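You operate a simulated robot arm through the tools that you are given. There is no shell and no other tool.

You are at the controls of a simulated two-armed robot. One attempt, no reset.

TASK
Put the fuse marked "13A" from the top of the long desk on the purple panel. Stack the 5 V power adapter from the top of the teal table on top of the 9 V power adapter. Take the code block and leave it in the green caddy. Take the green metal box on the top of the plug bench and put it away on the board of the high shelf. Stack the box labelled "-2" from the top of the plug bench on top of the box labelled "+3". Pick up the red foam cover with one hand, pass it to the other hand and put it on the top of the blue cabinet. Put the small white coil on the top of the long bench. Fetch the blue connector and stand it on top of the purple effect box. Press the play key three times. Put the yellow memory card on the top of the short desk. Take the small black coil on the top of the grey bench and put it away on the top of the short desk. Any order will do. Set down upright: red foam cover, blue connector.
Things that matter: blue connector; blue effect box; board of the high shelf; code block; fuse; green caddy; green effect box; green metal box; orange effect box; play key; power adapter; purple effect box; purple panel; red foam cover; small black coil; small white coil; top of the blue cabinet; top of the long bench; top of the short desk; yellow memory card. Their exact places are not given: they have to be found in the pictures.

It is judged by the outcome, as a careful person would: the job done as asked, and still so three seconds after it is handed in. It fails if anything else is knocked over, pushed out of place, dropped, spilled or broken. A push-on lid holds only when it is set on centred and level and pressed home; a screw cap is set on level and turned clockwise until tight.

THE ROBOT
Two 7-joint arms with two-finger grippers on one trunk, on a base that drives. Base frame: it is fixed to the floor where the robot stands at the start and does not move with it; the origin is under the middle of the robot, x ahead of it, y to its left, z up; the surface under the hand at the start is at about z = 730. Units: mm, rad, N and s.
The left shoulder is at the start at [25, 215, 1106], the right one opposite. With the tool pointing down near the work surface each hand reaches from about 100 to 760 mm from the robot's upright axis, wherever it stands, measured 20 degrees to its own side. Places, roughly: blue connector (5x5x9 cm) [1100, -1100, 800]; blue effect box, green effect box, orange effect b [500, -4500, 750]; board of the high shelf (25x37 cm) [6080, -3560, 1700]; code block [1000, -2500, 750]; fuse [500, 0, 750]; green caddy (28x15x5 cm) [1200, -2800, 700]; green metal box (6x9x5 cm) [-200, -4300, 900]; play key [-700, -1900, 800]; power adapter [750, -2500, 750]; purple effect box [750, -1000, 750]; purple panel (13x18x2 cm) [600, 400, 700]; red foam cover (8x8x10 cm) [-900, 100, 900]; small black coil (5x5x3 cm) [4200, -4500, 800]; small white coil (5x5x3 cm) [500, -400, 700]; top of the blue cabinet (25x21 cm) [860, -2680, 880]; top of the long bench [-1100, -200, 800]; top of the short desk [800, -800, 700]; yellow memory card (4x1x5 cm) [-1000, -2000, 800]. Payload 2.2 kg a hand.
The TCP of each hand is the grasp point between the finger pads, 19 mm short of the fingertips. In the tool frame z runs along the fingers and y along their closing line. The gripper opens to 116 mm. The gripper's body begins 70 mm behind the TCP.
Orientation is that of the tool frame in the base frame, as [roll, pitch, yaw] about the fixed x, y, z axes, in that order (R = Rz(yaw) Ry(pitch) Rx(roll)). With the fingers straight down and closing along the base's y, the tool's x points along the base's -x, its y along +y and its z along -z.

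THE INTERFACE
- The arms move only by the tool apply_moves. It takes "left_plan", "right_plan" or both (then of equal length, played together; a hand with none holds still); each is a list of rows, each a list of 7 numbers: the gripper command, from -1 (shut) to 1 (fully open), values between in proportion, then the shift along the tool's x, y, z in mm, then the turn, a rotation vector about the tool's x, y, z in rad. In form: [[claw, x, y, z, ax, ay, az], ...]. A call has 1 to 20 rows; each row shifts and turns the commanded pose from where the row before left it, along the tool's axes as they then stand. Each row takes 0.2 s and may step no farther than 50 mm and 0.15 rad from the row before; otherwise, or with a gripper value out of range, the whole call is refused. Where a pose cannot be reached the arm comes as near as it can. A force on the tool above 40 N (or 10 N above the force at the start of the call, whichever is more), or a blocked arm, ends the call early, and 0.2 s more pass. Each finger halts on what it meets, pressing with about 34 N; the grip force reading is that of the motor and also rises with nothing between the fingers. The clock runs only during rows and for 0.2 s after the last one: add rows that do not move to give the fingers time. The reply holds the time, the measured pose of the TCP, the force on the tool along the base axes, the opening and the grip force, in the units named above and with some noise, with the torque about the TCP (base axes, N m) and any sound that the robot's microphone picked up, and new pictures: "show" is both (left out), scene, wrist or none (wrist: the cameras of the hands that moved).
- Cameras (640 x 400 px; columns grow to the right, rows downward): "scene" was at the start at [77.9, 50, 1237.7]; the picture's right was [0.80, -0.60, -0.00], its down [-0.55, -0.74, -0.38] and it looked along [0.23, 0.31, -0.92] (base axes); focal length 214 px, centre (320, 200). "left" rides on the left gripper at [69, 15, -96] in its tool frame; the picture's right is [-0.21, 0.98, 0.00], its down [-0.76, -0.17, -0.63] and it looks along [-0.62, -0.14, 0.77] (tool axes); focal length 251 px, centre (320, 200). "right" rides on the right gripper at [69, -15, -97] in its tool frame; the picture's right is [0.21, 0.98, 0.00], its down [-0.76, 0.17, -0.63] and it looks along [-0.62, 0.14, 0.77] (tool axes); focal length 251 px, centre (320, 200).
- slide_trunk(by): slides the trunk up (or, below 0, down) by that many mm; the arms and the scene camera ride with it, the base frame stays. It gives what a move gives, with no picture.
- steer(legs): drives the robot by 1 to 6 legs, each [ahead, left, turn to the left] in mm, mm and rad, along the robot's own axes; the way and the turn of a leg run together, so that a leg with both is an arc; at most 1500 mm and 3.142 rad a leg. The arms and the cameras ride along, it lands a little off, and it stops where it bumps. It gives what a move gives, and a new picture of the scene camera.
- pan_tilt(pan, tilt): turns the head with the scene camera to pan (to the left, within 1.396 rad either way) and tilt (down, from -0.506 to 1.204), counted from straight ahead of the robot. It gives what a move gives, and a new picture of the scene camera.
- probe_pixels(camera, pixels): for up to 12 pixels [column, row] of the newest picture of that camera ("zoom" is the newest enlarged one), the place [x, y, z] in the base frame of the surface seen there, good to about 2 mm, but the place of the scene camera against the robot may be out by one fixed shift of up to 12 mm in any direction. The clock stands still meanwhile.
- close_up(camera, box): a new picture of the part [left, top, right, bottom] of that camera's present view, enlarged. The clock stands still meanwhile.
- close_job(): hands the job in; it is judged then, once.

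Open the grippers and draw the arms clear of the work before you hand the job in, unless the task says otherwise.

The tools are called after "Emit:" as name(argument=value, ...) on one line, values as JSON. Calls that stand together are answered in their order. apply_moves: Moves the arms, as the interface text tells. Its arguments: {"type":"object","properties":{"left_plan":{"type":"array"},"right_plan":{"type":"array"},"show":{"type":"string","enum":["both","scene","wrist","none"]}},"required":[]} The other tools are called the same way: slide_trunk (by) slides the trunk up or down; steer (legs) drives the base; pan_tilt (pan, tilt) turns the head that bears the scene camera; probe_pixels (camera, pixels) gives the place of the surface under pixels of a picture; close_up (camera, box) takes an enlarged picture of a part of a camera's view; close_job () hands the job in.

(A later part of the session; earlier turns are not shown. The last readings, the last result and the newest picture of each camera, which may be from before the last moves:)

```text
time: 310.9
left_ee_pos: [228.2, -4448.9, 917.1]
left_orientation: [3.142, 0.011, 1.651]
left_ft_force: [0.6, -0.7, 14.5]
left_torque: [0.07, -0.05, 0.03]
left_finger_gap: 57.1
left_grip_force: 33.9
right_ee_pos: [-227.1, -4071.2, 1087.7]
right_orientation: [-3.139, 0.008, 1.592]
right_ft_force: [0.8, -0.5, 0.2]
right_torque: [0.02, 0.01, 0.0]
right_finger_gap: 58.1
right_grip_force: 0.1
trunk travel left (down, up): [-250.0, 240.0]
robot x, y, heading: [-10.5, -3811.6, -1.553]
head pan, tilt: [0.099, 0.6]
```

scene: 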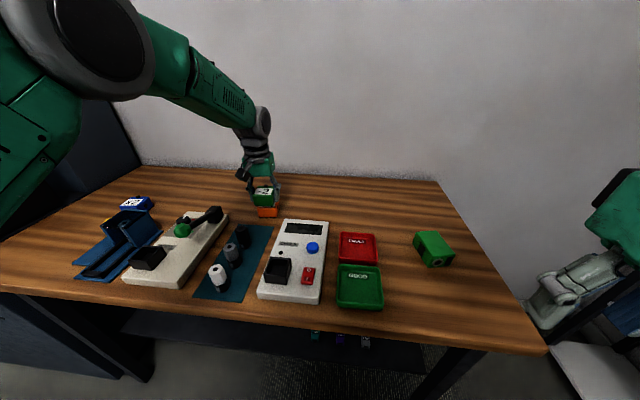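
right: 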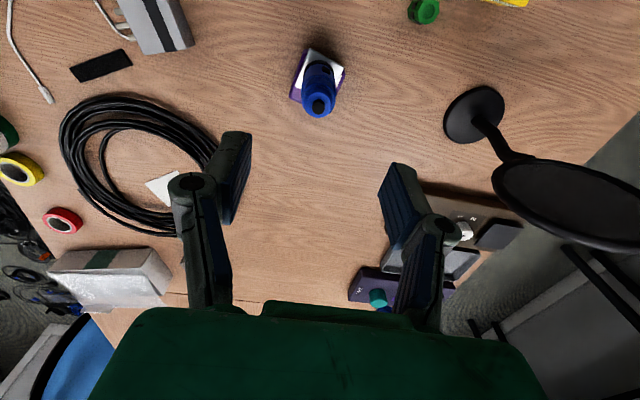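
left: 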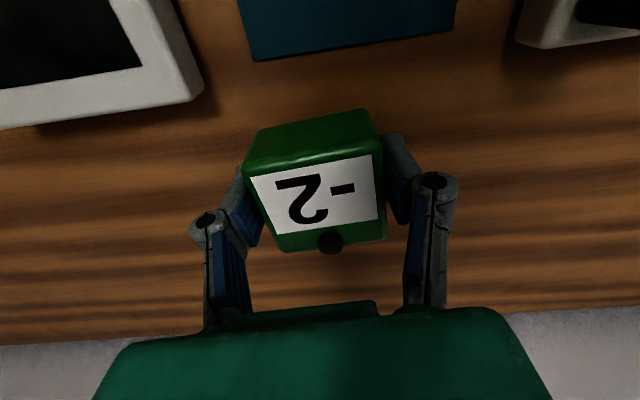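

Same contact height, flat. I ease, open and rise.

Emit:
apply_moves(left_plan=[[-1, 0, 0, -1, 0, 0, 0], [0.05, 0, 0, 0, 0, 0, 0], [0.2, 0, 0, 0, 0, 0, 0], [0.3, 0, 0, 0, 0, 0, 0], [0.3, 0, 0, -10, 0, 0, 0], [0.3, 0, 0, -30, 0, 0, 0], [0.3, 0, 0, -45, 0, 0, 0], [0.3, 0, 0, -45, 0, 0, 0]], show="both")

Emit:
close_up(camera="scene", box=[220, 150, 310, 230])

```text
time: 312.7
left_ee_pos: [226.8, -4447.2, 1046.9]
left_orientation: [-3.141, 0.009, 1.652]
left_ft_force: [-0.6, 0.6, -0.1]
left_torque: [-0.02, 0.01, 0.01]
left_finger_gap: 75.7
left_grip_force: 0.1
right_ee_pos: [-225.3, -4071.3, 1087.8]
right_orientation: [-3.14, 0.007, 1.591]
right_ft_force: [0.5, 0.2, 0.1]
right_torque: [-0.03, -0.03, -0.01]
right_finger_gap: 58.0
right_grip_force: 0.1
trunk travel left (down, up): [-250.0, 240.0]
robot x, y, heading: [-7.2, -3813.2, -1.556]
head pan, tilt: [0.099, 0.6]
```

scene: 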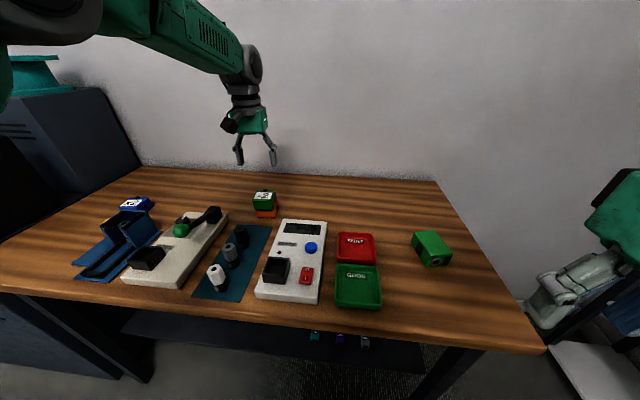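
left: 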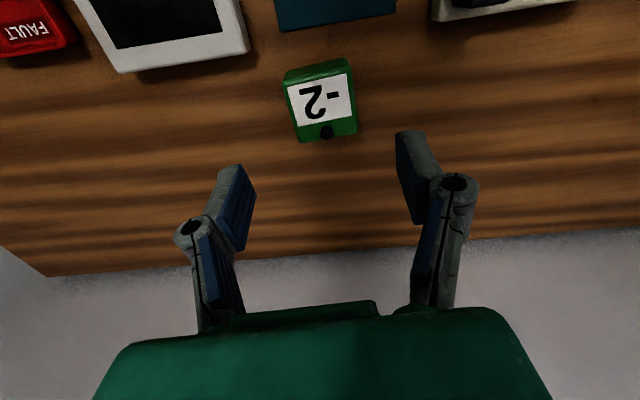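

```text
5.00 times, centred on (265, 190) of scene
```

zoom: 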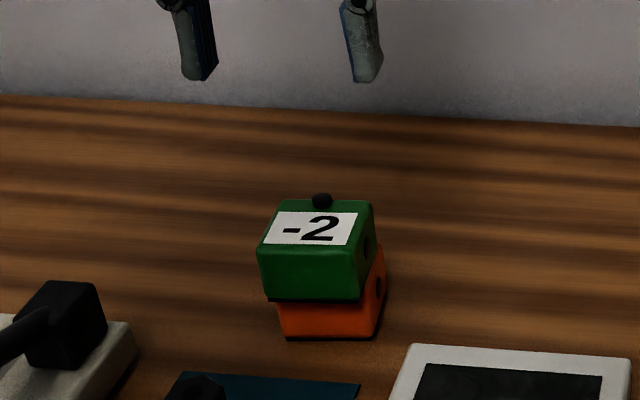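

The "-2" box rests level on "+3". Now the green metal box: I withdraw the left hand and bring the right hand over it.

Emit:
apply_moves(left_plan=[[0, 45, 0, -20, 0, 0, 0], [0, 45, 0, -20, 0, 0, 0], [0, 45, 0, 0, 0, 0, 0], [0, 45, 0, 0, 0, 0, 0], [0, 45, 0, 0, 0, 0, 0], [0, 45, 0, 0, 0, 0, 0], [0, 0, 0, 0, 0, 0, 0], [0, 0, 0, 0, 0, 0, 0]], right_plan=[[0.5, -45, 0, 0, 0, 0, 0], [0.5, -45, 0, 0, 0, 0, 0], [0.5, -45, 0, 0, 0, 0, 0], [0.5, -45, 0, 0, 0, 0, 0], [0.5, -30, 0, 30, 0, 0, 0], [0.5, 0, 0, 40, 0, 0, 0], [0.5, 0, 0, 0, 0, 0, 0], [0.5, 0, 0, 0, 0, 0, 0]], show="both")

```text
time: 314.5
left_ee_pos: [204.6, -4177.2, 1083.0]
left_orientation: [3.141, 0.009, 1.651]
left_ft_force: [0.1, 0.1, -0.2]
left_torque: [0.0, 0.01, -0.01]
left_finger_gap: 57.8
left_grip_force: 0.0
right_ee_pos: [-224.7, -4281.7, 1017.7]
right_orientation: [3.14, 0.008, 1.589]
right_ft_force: [-0.1, 1.2, 0.2]
right_torque: [0.0, 0.01, 0.02]
right_finger_gap: 87.1
right_grip_force: 0.0
trunk travel left (down, up): [-250.0, 240.0]
robot x, y, heading: [-8.9, -3811.3, -1.56]
head pan, tilt: [0.099, 0.6]
```

scene: 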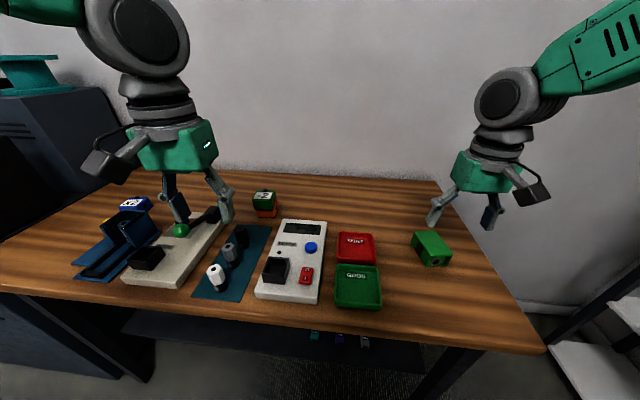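
right: 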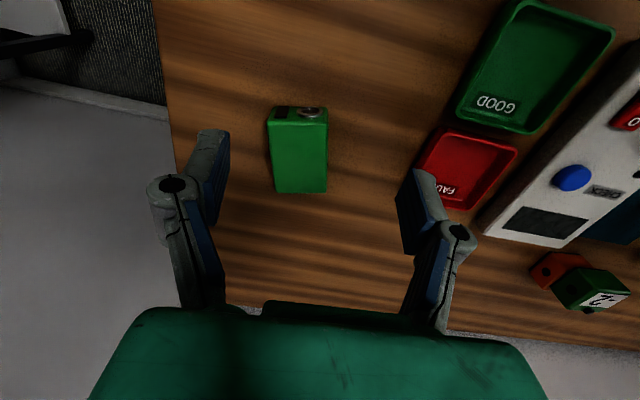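
left: 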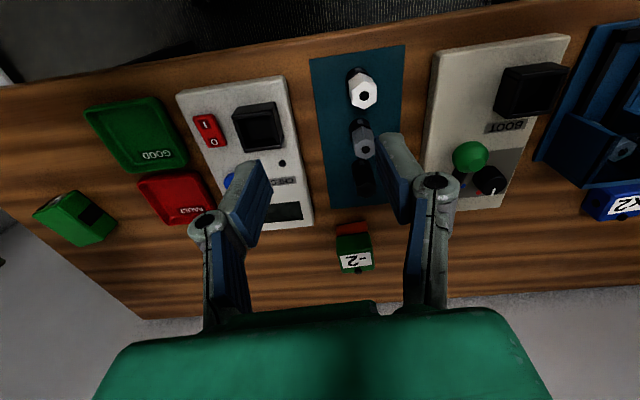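

I plan to carry this box on a 45° forward-down grip, which also suits the high shelf. First I probe the box.

Emit:
probe_pixels(camera="right", pixels=[[298, 150], [270, 122], [326, 122], [272, 190], [325, 190], [298, 112], [298, 192], [311, 112], [299, 120], [260, 150], [340, 150]])

Emit:
close_up(camera="right", box=[238, 90, 358, 205])

```text
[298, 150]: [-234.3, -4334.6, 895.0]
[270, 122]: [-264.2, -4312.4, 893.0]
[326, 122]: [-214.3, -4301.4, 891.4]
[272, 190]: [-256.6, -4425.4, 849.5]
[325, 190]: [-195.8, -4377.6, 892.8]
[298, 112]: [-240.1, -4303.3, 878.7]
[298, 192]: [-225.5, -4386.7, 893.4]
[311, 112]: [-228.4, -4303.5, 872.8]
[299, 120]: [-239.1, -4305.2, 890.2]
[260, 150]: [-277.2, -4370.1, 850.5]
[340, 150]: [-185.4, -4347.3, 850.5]
```

```text
3.48 times, centred on (298, 148) of right
```

zoom: 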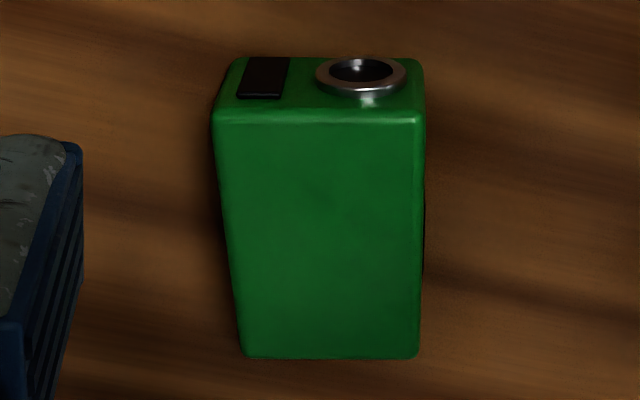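

Box: centre ≈(-229.5,-4349), yaw ≈+13°, z 850.5–894, ~57 mm wide. I yaw the right hand by +0.21, pitch it 45° forward, and look.

Emit:
apply_moves(right_plan=[[0.5, 0, 0, -20, 0, 0, -0.105], [0.5, 0, 0, 0, 0, 0, -0.104], [0.5, 0, 0, 0, 0, -0.131, 0], [0.5, 0, 0, 0, 0, -0.131, 0], [0.5, 0, 0, 0, 0, -0.131, 0], [0.5, 0, 0, 0, 0, -0.131, 0], [0.5, 0, 0, 0, 0, -0.131, 0], [0.5, 0, 0, 0, 0, -0.131, 0], [0.5, 0, 0, 0, 0, 0, 0], [0.5, 0, 0, 0, 0, 0, 0]], show="both")

```text
time: 316.7
left_ee_pos: [207.9, -4178.8, 1083.3]
left_orientation: [-3.139, 0.007, 1.651]
left_ft_force: [0.5, 0.1, 1.2]
left_torque: [0.03, -0.01, 0.03]
left_finger_gap: 58.0
left_grip_force: 0.1
right_ee_pos: [-219.8, -4281.4, 1039.1]
right_orientation: [-3.134, 0.791, 1.803]
right_ft_force: [-0.1, -0.7, 0.1]
right_torque: [-0.01, -0.03, 0.01]
right_finger_gap: 87.1
right_grip_force: 0.1
trunk travel left (down, up): [-250.0, 240.0]
robot x, y, heading: [-10.3, -3812.7, -1.559]
head pan, tilt: [0.099, 0.6]
```

scene: 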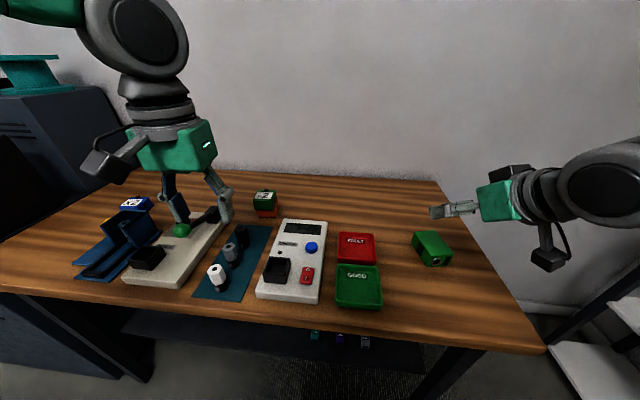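
right: 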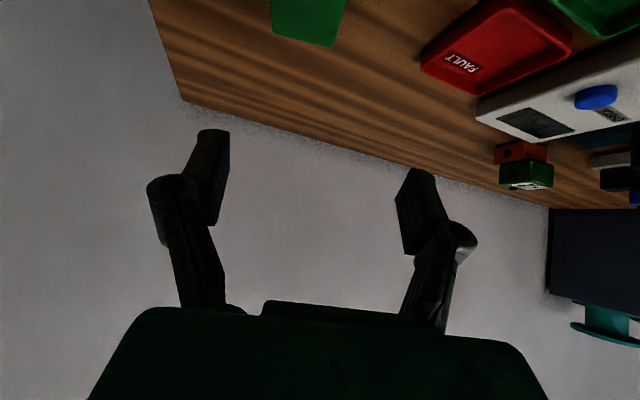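

The tilt is reached. I move to a pre-grasp 80 mm back along the fingers and check.

Emit:
apply_moves(right_plan=[[0.6, 23, -8, 26, 0, 0, 0], [0.6, 23, -8, 26, 0, 0, 0], [0.6, 23, -8, 26, 0, 0, 0], [0.6, 0, 0, 0, 0, 0, 0], [0.6, 0, 0, 0, 0, 0, 0]], show="both")

```text
time: 317.9
left_ee_pos: [209.4, -4178.5, 1083.0]
left_orientation: [-3.139, 0.007, 1.651]
left_ft_force: [0.4, -0.4, -0.4]
left_torque: [-0.01, -0.02, 0.0]
left_finger_gap: 57.9
left_grip_force: 0.2
right_ee_pos: [-241.5, -4294.1, 935.4]
right_orientation: [-3.136, 0.792, 1.804]
right_ft_force: [0.5, 0.4, 0.7]
right_torque: [-0.02, -0.01, 0.04]
right_finger_gap: 92.9
right_grip_force: 0.1
trunk travel left (down, up): [-250.0, 240.0]
robot x, y, heading: [-5.0, -3813.7, -1.56]
head pan, tilt: [0.099, 0.6]
```

scene: 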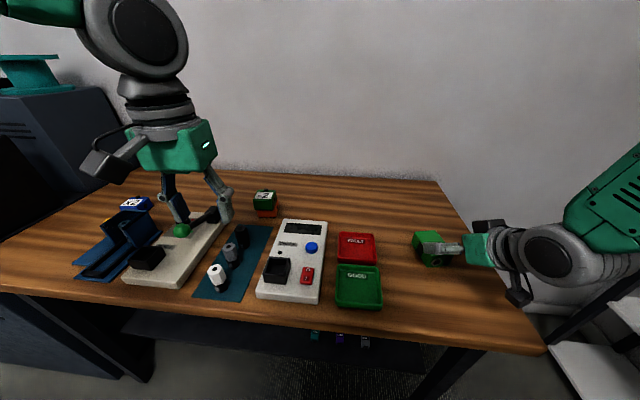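
right: 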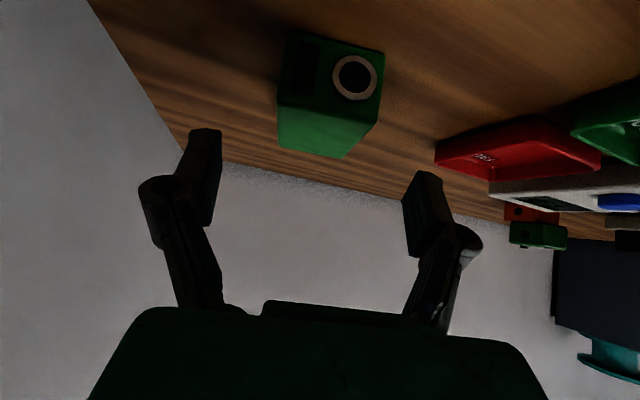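

Emit:
probe_pixels(camera="right", pixels=[[284, 60], [383, 62], [281, 110], [378, 110], [283, 140], [345, 150], [310, 135], [330, 80], [372, 125]])

Emit:
close_up(camera="right", box=[250, 20, 410, 170])

```text
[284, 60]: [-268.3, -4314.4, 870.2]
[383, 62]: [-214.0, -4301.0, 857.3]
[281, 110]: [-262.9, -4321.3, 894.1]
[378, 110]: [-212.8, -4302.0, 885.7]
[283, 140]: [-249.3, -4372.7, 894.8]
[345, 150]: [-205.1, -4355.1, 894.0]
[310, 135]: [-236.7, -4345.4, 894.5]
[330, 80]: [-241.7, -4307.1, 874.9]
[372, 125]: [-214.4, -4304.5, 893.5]
```

```text
2.67 times, centred on (330, 95) of right
```

zoom: 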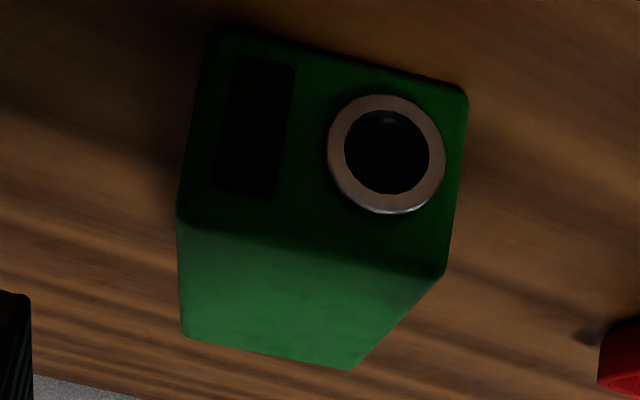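

Aligned within 2 mm. I advance 80 mm along the fingers and close.

Emit:
apply_moves(right_plan=[[0.6, 0, -1, 25, 0, 0, 0], [0.6, 0, -1, 25, 0, 0, 0], [0.6, 0, 0, 20, 0, 0, 0], [0.6, 0, 0, 10, 0, 0, 0], [0.6, 0, 0, 0, 0, 0, 0], [0.1, 0, 0, 0, 0, 0, 0], [-1, 0, 0, 0, 0, 0, 0], [-1, 0, 0, 0, 0, 0, 0]], show="both")

```text
time: 319.7
left_ee_pos: [209.1, -4177.9, 1082.8]
left_orientation: [-3.14, 0.008, 1.652]
left_ft_force: [0.0, -0.6, 1.7]
left_torque: [0.0, 0.0, 0.01]
left_finger_gap: 57.8
left_grip_force: 0.0
right_ee_pos: [-230.7, -4350.9, 879.8]
right_orientation: [-3.135, 0.791, 1.804]
right_ft_force: [-0.1, -0.8, 0.8]
right_torque: [-0.11, -0.08, 0.02]
right_finger_gap: 57.1
right_grip_force: 33.8
trunk travel left (down, up): [-250.0, 240.0]
robot x, y, heading: [-6.7, -3812.7, -1.548]
head pan, tilt: [0.099, 0.6]
```

scene: 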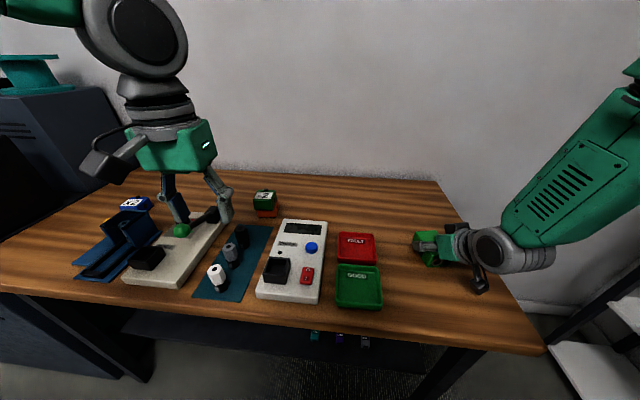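
right: 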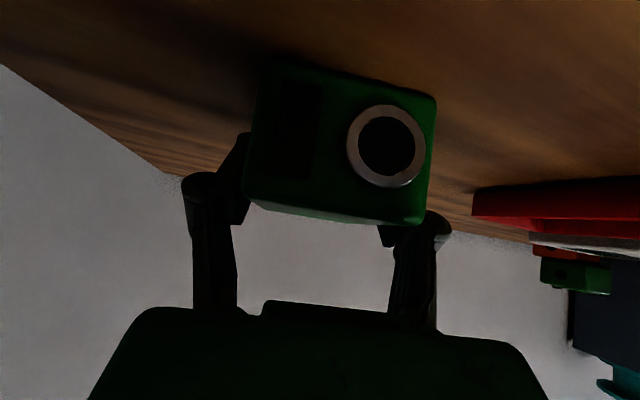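

Gripped (57.1). I lift straight up and draw back.

Emit:
apply_moves(right_plan=[[-1, -21, 0, -21, 0, 0, 0], [-1, -32, 0, -31.6, 0, 0, 0], [-1, -32, 0, -31.6, 0, 0, 0], [-1, -32, 0, -31.6, 0, 0, 0], [-1, -25, 0, -25, 0, 0, 0], [-1, 31.6, 0, -32, 0, 0, 0], [-1, 31.6, 0, -32, 0, 0, 0], [-1, 31.6, 0, -32, 0, 0, 0], [-1, 31.6, 0, -32, 0, 0, 0], [-1, 0, 0, 0, 0, 0, 0]], show="both")

```text
time: 321.9
left_ee_pos: [208.0, -4179.5, 1081.9]
left_orientation: [-3.14, 0.008, 1.649]
left_ft_force: [0.5, 0.7, -0.1]
left_torque: [-0.01, -0.01, -0.02]
left_finger_gap: 57.8
left_grip_force: 0.2
right_ee_pos: [-235.8, -4320.7, 1082.1]
right_orientation: [3.135, 0.816, 1.802]
right_ft_force: [0.1, -0.4, -2.4]
right_torque: [0.0, 0.01, 0.0]
right_finger_gap: 57.3
right_grip_force: 33.9
right hand out of reach, approached as far as the arm can: row 6, 7, 8, 9
trunk travel left (down, up): [-250.0, 240.0]
robot x, y, heading: [-6.8, -3809.9, -1.555]
head pan, tilt: [0.099, 0.6]
```

scene: 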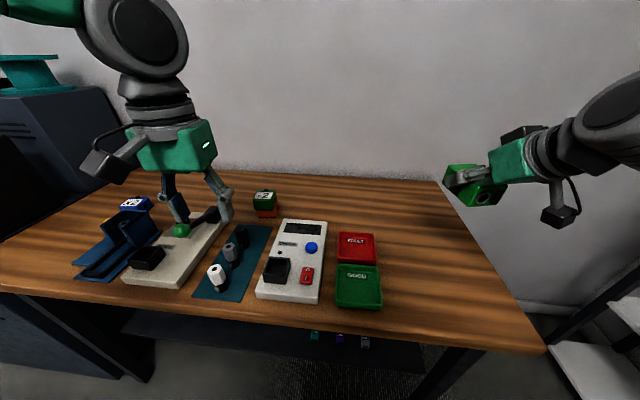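
right: 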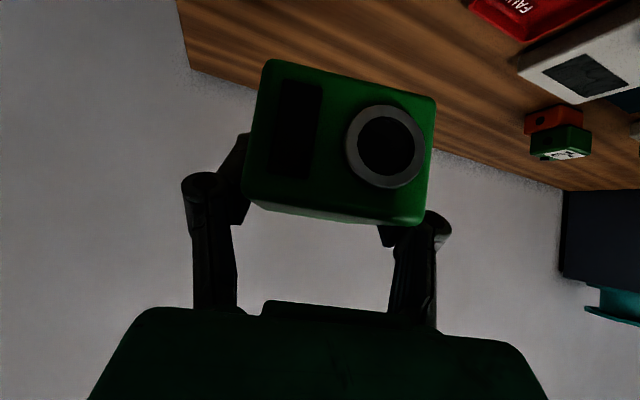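

The arm cannot fold further back at this tilt, so I restore the command to the reached spot. Then back the base away from the bench.

Emit:
apply_moves(right_plan=[[-1, -31.6, 0, 32, 0, 0, 0], [-1, -31.6, 0, 32, 0, 0, 0], [-1, -31.6, 0, 32, 0, 0, 0], [-1, -7, 0, 7, 0, 0, 0]], show="none")

Emit:
steer(legs=[[-500, 0, 0]])

Emit:
pan_tilt(pan=1.39, tilt=0.1)

```text
time: 322.9
left_ee_pos: [208.8, -4178.1, 1082.7]
left_orientation: [-3.139, 0.008, 1.65]
left_ft_force: [0.2, 0.2, -0.5]
left_torque: [0.02, 0.03, -0.04]
left_finger_gap: 57.9
left_grip_force: 0.0
right_ee_pos: [-203.9, -4462.1, 1083.2]
right_orientation: [-3.136, 0.792, 1.805]
right_ft_force: [1.2, 0.2, -2.9]
right_torque: [0.03, -0.03, 0.03]
right_finger_gap: 57.1
right_grip_force: 33.7
trunk travel left (down, up): [-250.0, 240.0]
robot x, y, heading: [-3.9, -3812.5, -1.551]
head pan, tilt: [0.099, 0.6]
```

```text
time: 325.9
left_ee_pos: [201.5, -3667.3, 1082.1]
left_orientation: [-3.14, 0.006, 1.658]
left_ft_force: [-0.3, 0.0, -0.7]
left_torque: [-0.02, 0.02, -0.02]
left_finger_gap: 57.9
left_grip_force: 0.0
right_ee_pos: [-208.9, -3953.2, 1083.4]
right_orientation: [-3.135, 0.793, 1.81]
right_ft_force: [-0.9, 0.2, -2.5]
right_torque: [-0.02, -0.02, -0.01]
right_finger_gap: 57.1
right_grip_force: 34.0
trunk travel left (down, up): [-250.0, 240.0]
robot x, y, heading: [-15.7, -3303.4, -1.553]
head pan, tilt: [0.099, 0.6]
```

scene: 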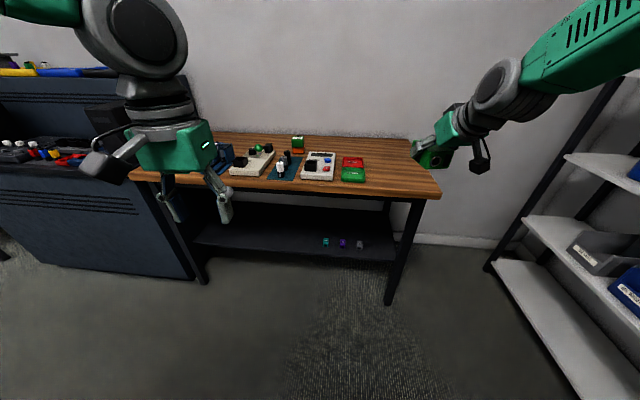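

```text
time: 327.4
left_ee_pos: [201.6, -3664.1, 1082.8]
left_orientation: [-3.141, 0.01, 1.657]
left_ft_force: [0.0, 0.2, -0.9]
left_torque: [0.0, 0.02, 0.0]
left_finger_gap: 58.2
left_grip_force: 0.0
right_ee_pos: [-208.8, -3949.2, 1083.6]
right_orientation: [-3.135, 0.794, 1.812]
right_ft_force: [-0.2, -0.4, -1.6]
right_torque: [-0.02, 0.0, 0.04]
right_finger_gap: 57.2
right_grip_force: 34.5
trunk travel left (down, up): [-250.0, 240.0]
robot x, y, heading: [-20.9, -3298.5, -1.548]
head pan, tilt: [1.389, 0.099]
```

scene: 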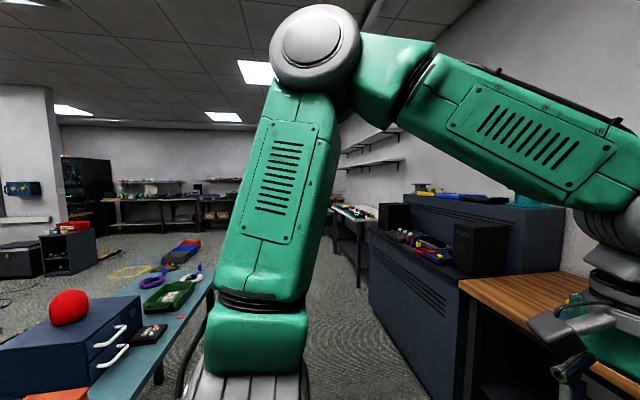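

I turn left to face +x (toward the grey bench and high shelf) and look down the room.

Emit:
pan_tilt(pan=0, tilt=0.3)

Emit:
steer(legs=[[0, 0, 1.548]])

```text
time: 328.9
left_ee_pos: [202.0, -3663.5, 1083.0]
left_orientation: [-3.14, 0.011, 1.656]
left_ft_force: [-0.4, 0.3, 0.4]
left_torque: [-0.03, -0.02, 0.01]
left_finger_gap: 58.1
left_grip_force: 0.1
right_ee_pos: [-209.5, -3949.8, 1084.3]
right_orientation: [-3.135, 0.793, 1.812]
right_ft_force: [0.0, -1.0, -2.2]
right_torque: [0.04, 0.02, 0.0]
right_finger_gap: 57.1
right_grip_force: 33.9
trunk travel left (down, up): [-250.0, 240.0]
robot x, y, heading: [-16.8, -3303.7, -1.548]
head pan, tilt: [0.0, 0.3]
```

scene: 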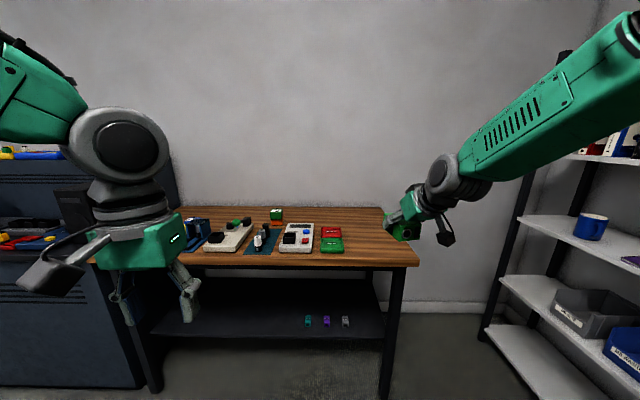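

```text
time: 333.1
left_ee_pos: [351.7, -3094.9, 1082.6]
left_orientation: [-3.14, 0.011, -3.084]
left_ft_force: [0.3, -0.6, 0.3]
left_torque: [-0.05, 0.01, 0.03]
left_finger_gap: 58.0
left_grip_force: 0.0
right_ee_pos: [625.8, -3513.1, 1084.6]
right_orientation: [-3.134, 0.795, -2.93]
right_ft_force: [0.3, 0.1, -2.5]
right_torque: [0.01, 0.0, -0.02]
right_finger_gap: 57.4
right_grip_force: 34.0
trunk travel left (down, up): [-250.0, 240.0]
robot x, y, heading: [-18.9, -3302.7, -0.009]
head pan, tilt: [0.0, 0.3]
```

scene: 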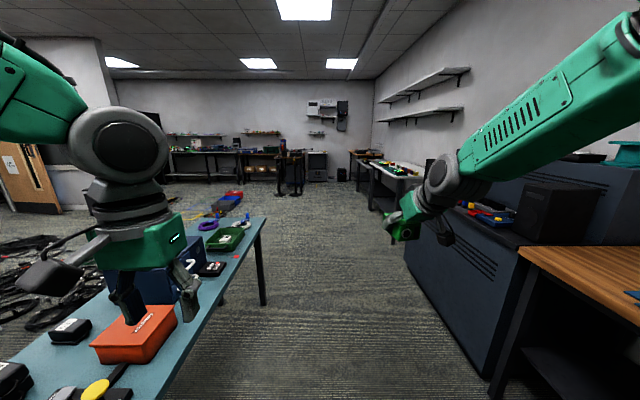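

The way ahead is clear. I drive about 3.5 m forward along y≈-3400.

Emit:
steer(legs=[[1500, -100, 0], [1500, 0, 0], [600, 0, 0]])

Emit:
pan_tilt(pan=-0.5, tilt=0.3)

```text
refused: leg 1 is longer than a leg can be; nothing moved
```

```text
time: 334.0
left_ee_pos: [348.4, -3093.6, 1084.4]
left_orientation: [-3.14, 0.011, -3.085]
left_ft_force: [-0.5, 0.1, 0.2]
left_torque: [0.02, -0.01, -0.04]
left_finger_gap: 57.9
left_grip_force: 0.0
right_ee_pos: [623.5, -3512.0, 1084.6]
right_orientation: [-3.134, 0.797, -2.929]
right_ft_force: [-0.3, 1.4, -2.6]
right_torque: [0.0, 0.01, -0.01]
right_finger_gap: 57.3
right_grip_force: 33.5
trunk travel left (down, up): [-250.0, 240.0]
robot x, y, heading: [-17.3, -3301.6, -0.004]
head pan, tilt: [-0.499, 0.3]
```

scene: 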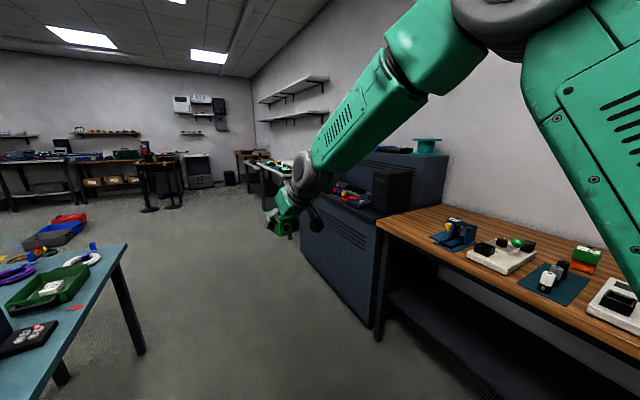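

Emit:
steer(legs=[[1450, -100, 0], [1450, 0, 0], [600, 0, 0]])

Emit:
pan_tilt(pan=0, tilt=0.1)

```text
time: 351.0
left_ee_pos: [3847.6, -3222.8, 1084.6]
left_orientation: [-3.139, 0.012, -3.081]
left_ft_force: [-0.7, 0.4, 0.8]
left_torque: [0.0, -0.01, 0.01]
left_finger_gap: 58.2
left_grip_force: 0.1
right_ee_pos: [4122.0, -3641.8, 1085.9]
right_orientation: [-3.133, 0.797, -2.927]
right_ft_force: [0.2, -0.1, -2.5]
right_torque: [0.02, 0.02, 0.01]
right_finger_gap: 56.9
right_grip_force: 34.2
trunk travel left (down, up): [-250.0, 240.0]
robot x, y, heading: [3483.1, -3431.2, -0.005]
head pan, tilt: [-0.499, 0.3]
```

scene: 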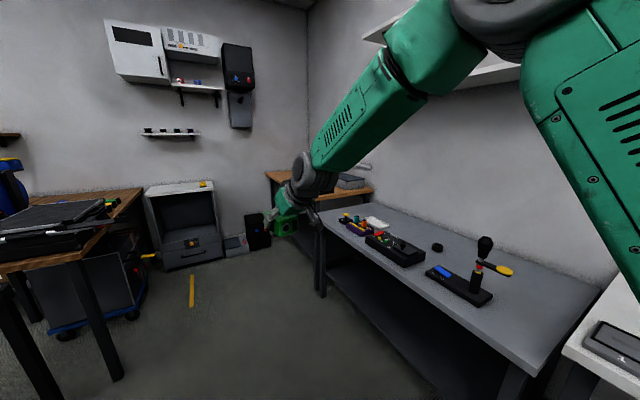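

```text
time: 351.9
left_ee_pos: [3845.2, -3222.6, 1085.4]
left_orientation: [-3.14, 0.012, -3.085]
left_ft_force: [0.5, 0.3, -0.5]
left_torque: [-0.02, 0.01, 0.03]
left_finger_gap: 58.1
left_grip_force: 0.0
right_ee_pos: [4120.9, -3640.2, 1087.3]
right_orientation: [-3.132, 0.799, -2.927]
right_ft_force: [-0.9, 0.3, -1.1]
right_torque: [-0.01, -0.02, -0.02]
right_finger_gap: 57.0
right_grip_force: 34.1
trunk travel left (down, up): [-250.0, 240.0]
robot x, y, heading: [3481.1, -3429.9, -0.0]
head pan, tilt: [0.0, 0.099]
```

scene: 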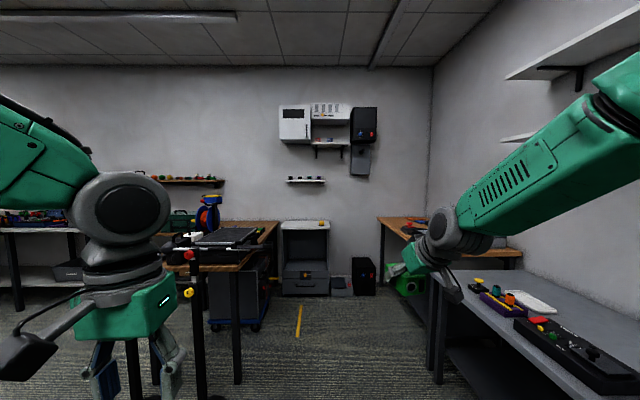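

The black coil is on the grey bench; the shelves are on the end wall. I zoom and probe.

Emit:
close_up(camera="scene", box=[260, 90, 400, 200])

Emit:
probe_pixels(camera="scene", pixels=[[330, 143], [315, 143], [345, 143], [330, 137], [305, 181], [295, 125], [330, 112], [364, 125], [360, 160], [305, 250], [240, 250], [400, 225]])

```text
3.64 times, centred on (330, 145) of scene
```

zoom: 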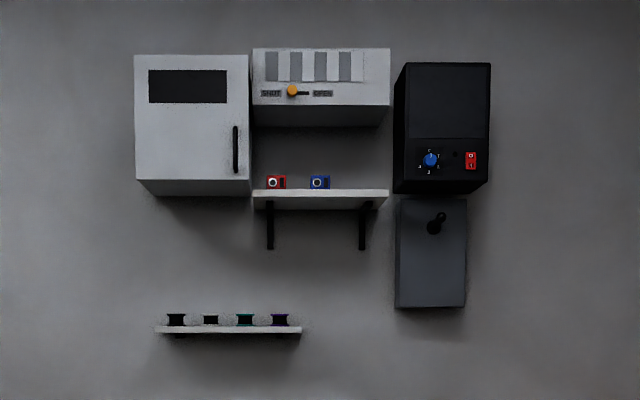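

```text
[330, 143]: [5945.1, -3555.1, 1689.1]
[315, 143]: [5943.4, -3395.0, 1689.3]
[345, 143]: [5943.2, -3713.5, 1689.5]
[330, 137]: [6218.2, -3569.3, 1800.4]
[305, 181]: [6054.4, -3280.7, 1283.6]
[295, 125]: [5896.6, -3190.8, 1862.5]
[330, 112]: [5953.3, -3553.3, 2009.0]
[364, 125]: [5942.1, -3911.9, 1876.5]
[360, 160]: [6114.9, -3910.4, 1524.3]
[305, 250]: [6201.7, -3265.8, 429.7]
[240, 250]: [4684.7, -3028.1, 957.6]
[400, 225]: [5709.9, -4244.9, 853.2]
```

The high board: front edge x≈5944, y≈-3375…-3745, top ≈1700, with a cabinet above (~200 mm gap); two small items on its left half, free space at y≈-3600…-3745. I drive closer and look at the floor obstacles.

Emit:
steer(legs=[[1200, 0, 0]])

Emit:
pan_tilt(pan=0, tilt=0.45)

Emit:
probe_pixels(camera="scene", pixels=[[290, 190], [290, 300], [250, 330], [330, 290], [320, 330], [380, 290], [400, 260], [360, 250], [450, 330], [320, 380], [200, 350]])

```text
time: 358.0
left_ee_pos: [5048.4, -3233.8, 1085.7]
left_orientation: [-3.139, 0.014, -3.085]
left_ft_force: [0.3, 0.3, 0.5]
left_torque: [-0.02, 0.02, 0.04]
left_finger_gap: 58.0
left_grip_force: 0.1
right_ee_pos: [5323.1, -3652.8, 1087.7]
right_orientation: [-3.133, 0.8, -2.931]
right_ft_force: [-0.1, 0.4, -3.2]
right_torque: [-0.01, 0.02, 0.01]
right_finger_gap: 57.1
right_grip_force: 35.1
trunk travel left (down, up): [-250.0, 240.0]
robot x, y, heading: [4683.9, -3436.2, -0.006]
head pan, tilt: [0.0, 0.099]
```

scene: 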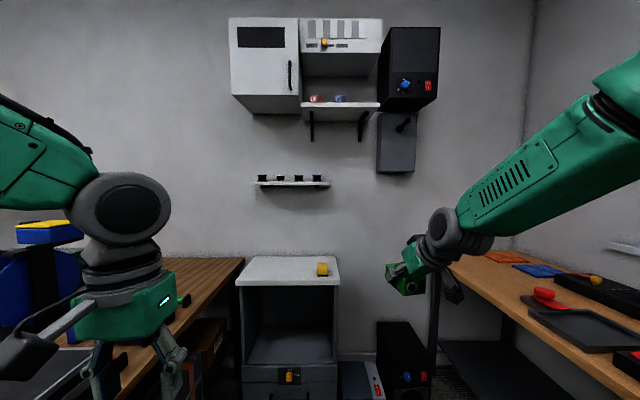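

```text
time: 358.9
left_ee_pos: [5045.6, -3234.3, 1085.7]
left_orientation: [-3.141, 0.017, -3.086]
left_ft_force: [0.5, -0.7, -0.4]
left_torque: [0.0, -0.01, 0.0]
left_finger_gap: 58.0
left_grip_force: 0.2
right_ee_pos: [5319.9, -3651.6, 1090.4]
right_orientation: [-3.133, 0.801, -2.932]
right_ft_force: [-0.1, 0.3, -2.7]
right_torque: [0.0, 0.0, 0.04]
right_finger_gap: 57.1
right_grip_force: 34.0
trunk travel left (down, up): [-250.0, 240.0]
robot x, y, heading: [4686.9, -3436.1, -0.006]
head pan, tilt: [0.0, 0.45]
```

scene: 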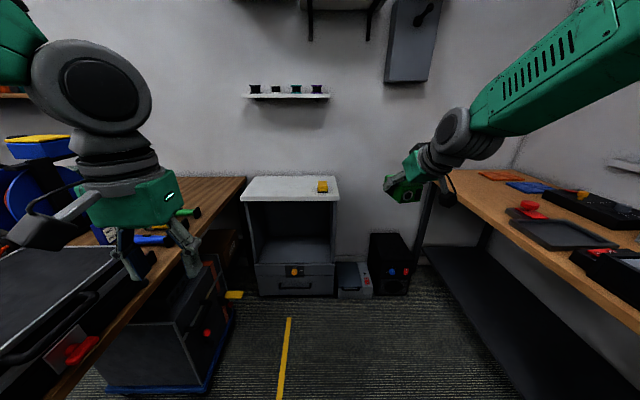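

```text
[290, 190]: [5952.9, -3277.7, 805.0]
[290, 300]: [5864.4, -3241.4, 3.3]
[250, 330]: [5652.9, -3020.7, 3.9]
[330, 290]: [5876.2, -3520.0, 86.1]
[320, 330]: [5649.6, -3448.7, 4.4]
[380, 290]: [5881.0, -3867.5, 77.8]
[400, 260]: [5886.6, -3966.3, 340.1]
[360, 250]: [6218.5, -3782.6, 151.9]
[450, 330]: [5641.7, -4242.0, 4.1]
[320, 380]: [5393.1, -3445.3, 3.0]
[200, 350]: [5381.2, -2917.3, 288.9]
```

Emit:
probe_pixels(camera="scene", pixels=[[40, 140], [60, 200], [30, 120], [90, 60], [245, 178], [180, 215], [285, 90], [320, 90], [20, 80], [440, 60]])

Emit:
pan_tilt(pan=0.7, tilt=0.3)

```text
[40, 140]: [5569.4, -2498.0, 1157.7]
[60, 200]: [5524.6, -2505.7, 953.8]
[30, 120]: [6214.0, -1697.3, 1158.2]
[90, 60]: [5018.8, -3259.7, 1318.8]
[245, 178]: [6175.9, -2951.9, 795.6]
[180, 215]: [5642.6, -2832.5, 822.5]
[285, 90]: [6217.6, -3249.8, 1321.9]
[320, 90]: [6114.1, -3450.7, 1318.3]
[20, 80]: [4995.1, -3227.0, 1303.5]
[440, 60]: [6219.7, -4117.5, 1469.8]
```

```text
time: 359.9
left_ee_pos: [5045.4, -3233.1, 1086.2]
left_orientation: [3.141, 0.016, -3.085]
left_ft_force: [-1.2, 0.8, 0.2]
left_torque: [0.02, -0.02, -0.01]
left_finger_gap: 58.2
left_grip_force: 0.1
right_ee_pos: [5320.4, -3652.3, 1088.8]
right_orientation: [-3.132, 0.802, -2.93]
right_ft_force: [0.1, 0.2, -2.4]
right_torque: [-0.01, 0.03, 0.0]
right_finger_gap: 57.2
right_grip_force: 33.6
trunk travel left (down, up): [-250.0, 240.0]
robot x, y, heading: [4687.7, -3443.7, -0.009]
head pan, tilt: [0.7, 0.3]
```

scene: 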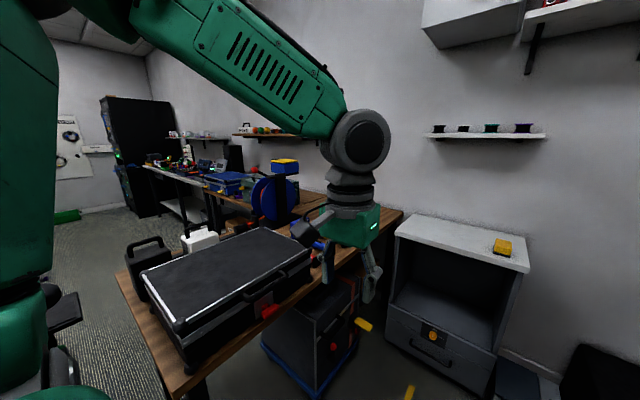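

Clear around me. I raise the trunk fully and then lift the right hand to shelf height, turning it straight ahead.

Emit:
slide_trunk(by=240)

Emit:
apply_moves(right_plan=[[-1, 0, 0, 0, 0.0747, 0, 0.0738], [-1, 0, 0, 0, 0.0747, 0, 0.0738], [-1, -32, 0, -31.6, 0, 0, 0], [-1, -32, 0, -31.6, 0, 0, 0], [-1, -32, 0, -31.6, 0, 0, 0], [-1, -32, 0, -31.6, 0, 0, 0], [-1, -32, 0, -31.6, 0, 0, 0], [-1, -32, 0, -31.6, 0, 0, 0], [-1, -32, 0, -31.6, 0, 0, 0], [-1, -32, 0, -31.6, 0, 0, 0], [-1, 0, 0, 0, 0, 0, 0]], show="none")

Emit:
pan_tilt(pan=-0.2, tilt=-0.1)

```text
time: 362.4
left_ee_pos: [5046.8, -3233.0, 1324.8]
left_orientation: [-3.139, 0.014, -3.086]
left_ft_force: [-0.3, -0.5, 0.4]
left_torque: [0.0, 0.04, 0.0]
left_finger_gap: 58.0
left_grip_force: 0.1
right_ee_pos: [5320.5, -3651.8, 1328.8]
right_orientation: [-3.134, 0.801, -2.929]
right_ft_force: [0.1, -0.3, -2.4]
right_torque: [0.0, -0.04, 0.0]
right_finger_gap: 57.6
right_grip_force: 34.6
trunk travel left (down, up): [-490.0, 0.0]
robot x, y, heading: [4685.0, -3441.8, -0.008]
head pan, tilt: [0.7, 0.3]
```

```text
time: 364.8
left_ee_pos: [5045.9, -3233.0, 1325.4]
left_orientation: [-3.141, 0.015, -3.084]
left_ft_force: [-0.1, -0.4, 0.9]
left_torque: [0.02, 0.01, 0.01]
left_finger_gap: 57.9
left_grip_force: 0.1
right_ee_pos: [5316.8, -3650.7, 1688.6]
right_orientation: [-3.135, 0.801, 3.14]
right_ft_force: [-0.4, -0.3, -1.7]
right_torque: [0.0, 0.0, 0.0]
right_finger_gap: 57.0
right_grip_force: 33.8
trunk travel left (down, up): [-490.0, 0.0]
robot x, y, heading: [4684.9, -3439.9, -0.01]
head pan, tilt: [0.7, 0.3]
```

```text
time: 366.0
left_ee_pos: [5046.3, -3234.3, 1326.1]
left_orientation: [-3.139, 0.014, -3.086]
left_ft_force: [-0.6, -0.4, 0.8]
left_torque: [0.0, 0.0, 0.01]
left_finger_gap: 58.3
left_grip_force: 0.0
right_ee_pos: [5317.3, -3649.3, 1688.2]
right_orientation: [-3.134, 0.804, 3.142]
right_ft_force: [0.3, 0.4, -2.5]
right_torque: [0.01, -0.01, 0.0]
right_finger_gap: 57.1
right_grip_force: 33.9
trunk travel left (down, up): [-490.0, 0.0]
robot x, y, heading: [4683.9, -3441.7, -0.011]
head pan, tilt: [-0.201, -0.099]
```

scene: 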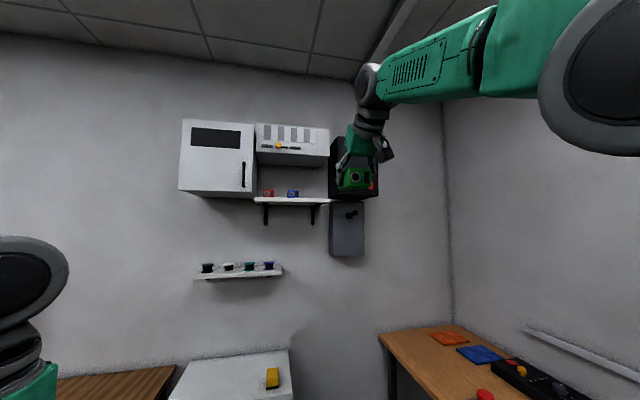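

Reached z≈1688. I raise further to 1765 and probe the board from here.

Emit:
apply_moves(right_plan=[[-1, -28, 0, -27.5, 0, 0, 0], [-1, -28, 0, -27.5, 0, 0, 0], [-1, 0, 0, 0, 0, 0, 0]], show="none")

Emit:
close_up(camera="scene", box=[170, 110, 390, 240])

Emit:
probe_pixels(camera="scene", pixels=[[292, 201], [258, 200], [328, 199], [269, 192], [292, 193], [300, 193], [310, 185], [290, 163], [328, 158], [333, 170], [335, 195], [310, 197]])

```text
time: 366.8
left_ee_pos: [5044.0, -3233.5, 1326.5]
left_orientation: [-3.14, 0.016, -3.085]
left_ft_force: [-0.7, 0.5, 0.4]
left_torque: [0.0, 0.01, 0.02]
left_finger_gap: 57.9
left_grip_force: 0.1
right_ee_pos: [5303.4, -3649.2, 1737.5]
right_orientation: [-3.134, 0.805, 3.139]
right_ft_force: [0.0, 0.3, -2.3]
right_torque: [0.01, 0.01, -0.02]
right_finger_gap: 57.1
right_grip_force: 33.7
right hand out of reach, approached as far as the arm can: row 1, 2
trunk travel left (down, up): [-490.0, 0.0]
robot x, y, heading: [4687.8, -3442.4, -0.007]
head pan, tilt: [-0.201, -0.099]
```

```text
2.91 times, centred on (280, 175) of scene
```

zoom: 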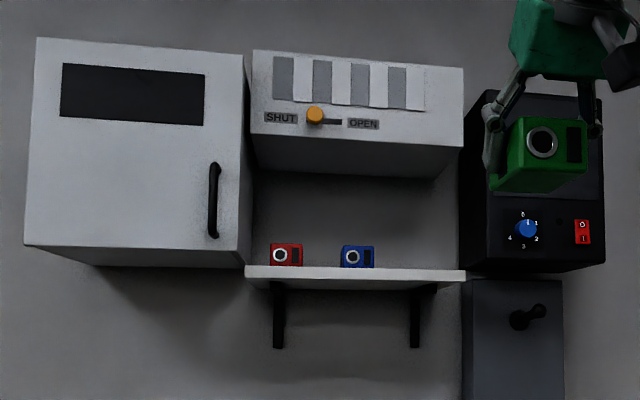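

```text
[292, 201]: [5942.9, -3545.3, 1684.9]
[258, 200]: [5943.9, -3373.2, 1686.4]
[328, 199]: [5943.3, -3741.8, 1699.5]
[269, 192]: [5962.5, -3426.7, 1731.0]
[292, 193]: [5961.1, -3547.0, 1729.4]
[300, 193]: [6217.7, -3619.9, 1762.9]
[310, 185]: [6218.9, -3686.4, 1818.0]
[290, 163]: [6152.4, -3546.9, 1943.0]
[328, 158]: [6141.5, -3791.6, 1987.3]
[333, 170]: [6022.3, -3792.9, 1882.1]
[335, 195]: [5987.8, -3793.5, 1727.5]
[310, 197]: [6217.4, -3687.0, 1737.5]
```

The board's items (red at y≈-3427, blue at y≈-3548, faces at x≈5962) leave a third slot at y≈-3669; overhead clearance ≈240 mm. I pull the hand back to 585 mm ahead at z≈1750, which is within reach.

Emit:
apply_moves(right_plan=[[-1, 43.4, 0, -22, 0, 0, 0], [-1, 0, 0, 0, 0, 0.013, 0], [-1, 0, 0, 0, 0, 0, 0], [-1, 0, 0, 0, 0, 0, 0]], show="none")

Emit:
steer(legs=[[500, -25, 0.008]])

```text
time: 367.8
left_ee_pos: [5048.1, -3232.7, 1324.8]
left_orientation: [3.141, 0.013, -3.085]
left_ft_force: [0.3, 0.1, 0.0]
left_torque: [-0.04, 0.01, 0.02]
left_finger_gap: 58.1
left_grip_force: 0.1
right_ee_pos: [5284.9, -3643.5, 1748.9]
right_orientation: [-3.133, 0.789, -3.14]
right_ft_force: [0.2, -0.2, -2.6]
right_torque: [0.0, -0.01, -0.03]
right_finger_gap: 57.0
right_grip_force: 33.8
right hand out of reach, approached as far as the arm can: row 1
trunk travel left (down, up): [-490.0, 0.0]
robot x, y, heading: [4683.4, -3441.0, -0.01]
head pan, tilt: [-0.201, -0.099]
```

```text
time: 370.8
left_ee_pos: [5540.8, -3255.5, 1325.9]
left_orientation: [-3.137, 0.017, -3.074]
left_ft_force: [-0.3, -0.2, 0.0]
left_torque: [0.01, -0.03, -0.01]
left_finger_gap: 58.1
left_grip_force: 0.1
right_ee_pos: [5780.4, -3664.4, 1751.7]
right_orientation: [-3.135, 0.792, -3.131]
right_ft_force: [-0.2, -0.4, -2.4]
right_torque: [-0.02, 0.0, 0.02]
right_finger_gap: 57.2
right_grip_force: 33.8
trunk travel left (down, up): [-490.0, 0.0]
robot x, y, heading: [5182.4, -3466.4, 0.0]
head pan, tilt: [-0.201, -0.099]
```

scene: 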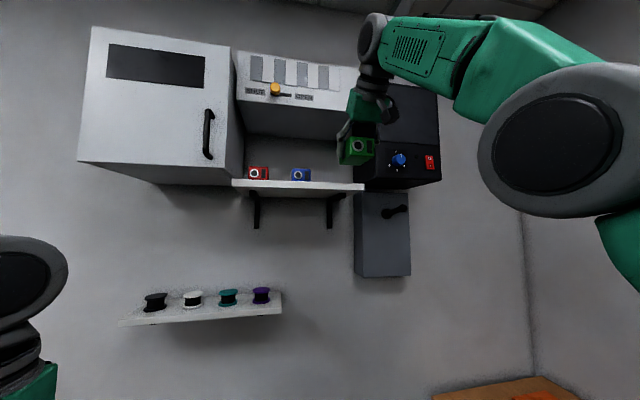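

I check with the right wrist camera before moving in.

Emit:
apply_moves(right_plan=[[-1, 0, 0, 0, 0, 0, 0]], show="wrist")

Emit:
probe_pixels(camera="scene", pixels=[[340, 184], [300, 175], [315, 183], [363, 185], [330, 178], [370, 150], [360, 190], [336, 184], [300, 130], [258, 173]])

Emit:
close_up(camera="scene", box=[230, 100, 450, 220])

```text
time: 371.2
left_ee_pos: [5539.7, -3255.5, 1323.0]
left_orientation: [-3.14, 0.007, -3.075]
left_ft_force: [-0.7, 0.0, -0.2]
left_torque: [0.01, 0.02, 0.01]
left_finger_gap: 57.9
left_grip_force: 0.1
right_ee_pos: [5779.9, -3663.2, 1752.9]
right_orientation: [-3.134, 0.79, -3.131]
right_ft_force: [0.6, 1.0, -2.5]
right_torque: [-0.01, -0.01, 0.01]
right_finger_gap: 57.2
right_grip_force: 34.1
trunk travel left (down, up): [-490.0, 0.0]
robot x, y, heading: [5184.4, -3468.7, -0.001]
head pan, tilt: [-0.201, -0.099]
```

right: 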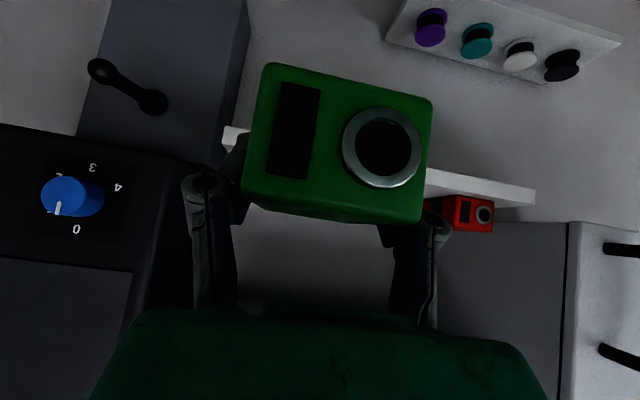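

```text
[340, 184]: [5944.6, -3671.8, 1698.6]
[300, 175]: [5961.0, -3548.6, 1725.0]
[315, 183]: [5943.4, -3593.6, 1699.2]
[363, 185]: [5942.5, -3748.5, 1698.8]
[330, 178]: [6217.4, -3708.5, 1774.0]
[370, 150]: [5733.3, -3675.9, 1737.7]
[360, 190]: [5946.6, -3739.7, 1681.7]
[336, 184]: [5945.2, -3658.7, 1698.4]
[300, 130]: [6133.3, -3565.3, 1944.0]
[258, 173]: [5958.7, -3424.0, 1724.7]
```

```text
2.91 times, centred on (340, 160) of scene
```

zoom: 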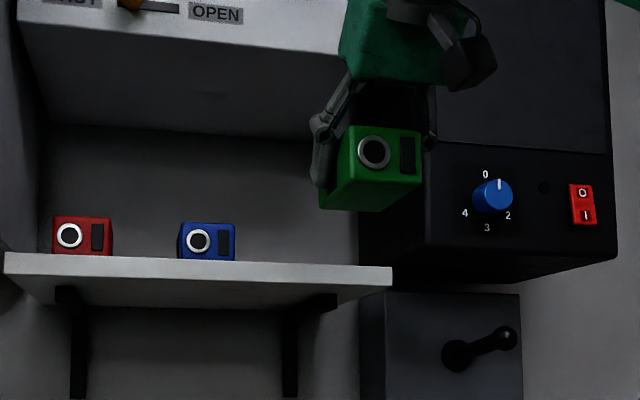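

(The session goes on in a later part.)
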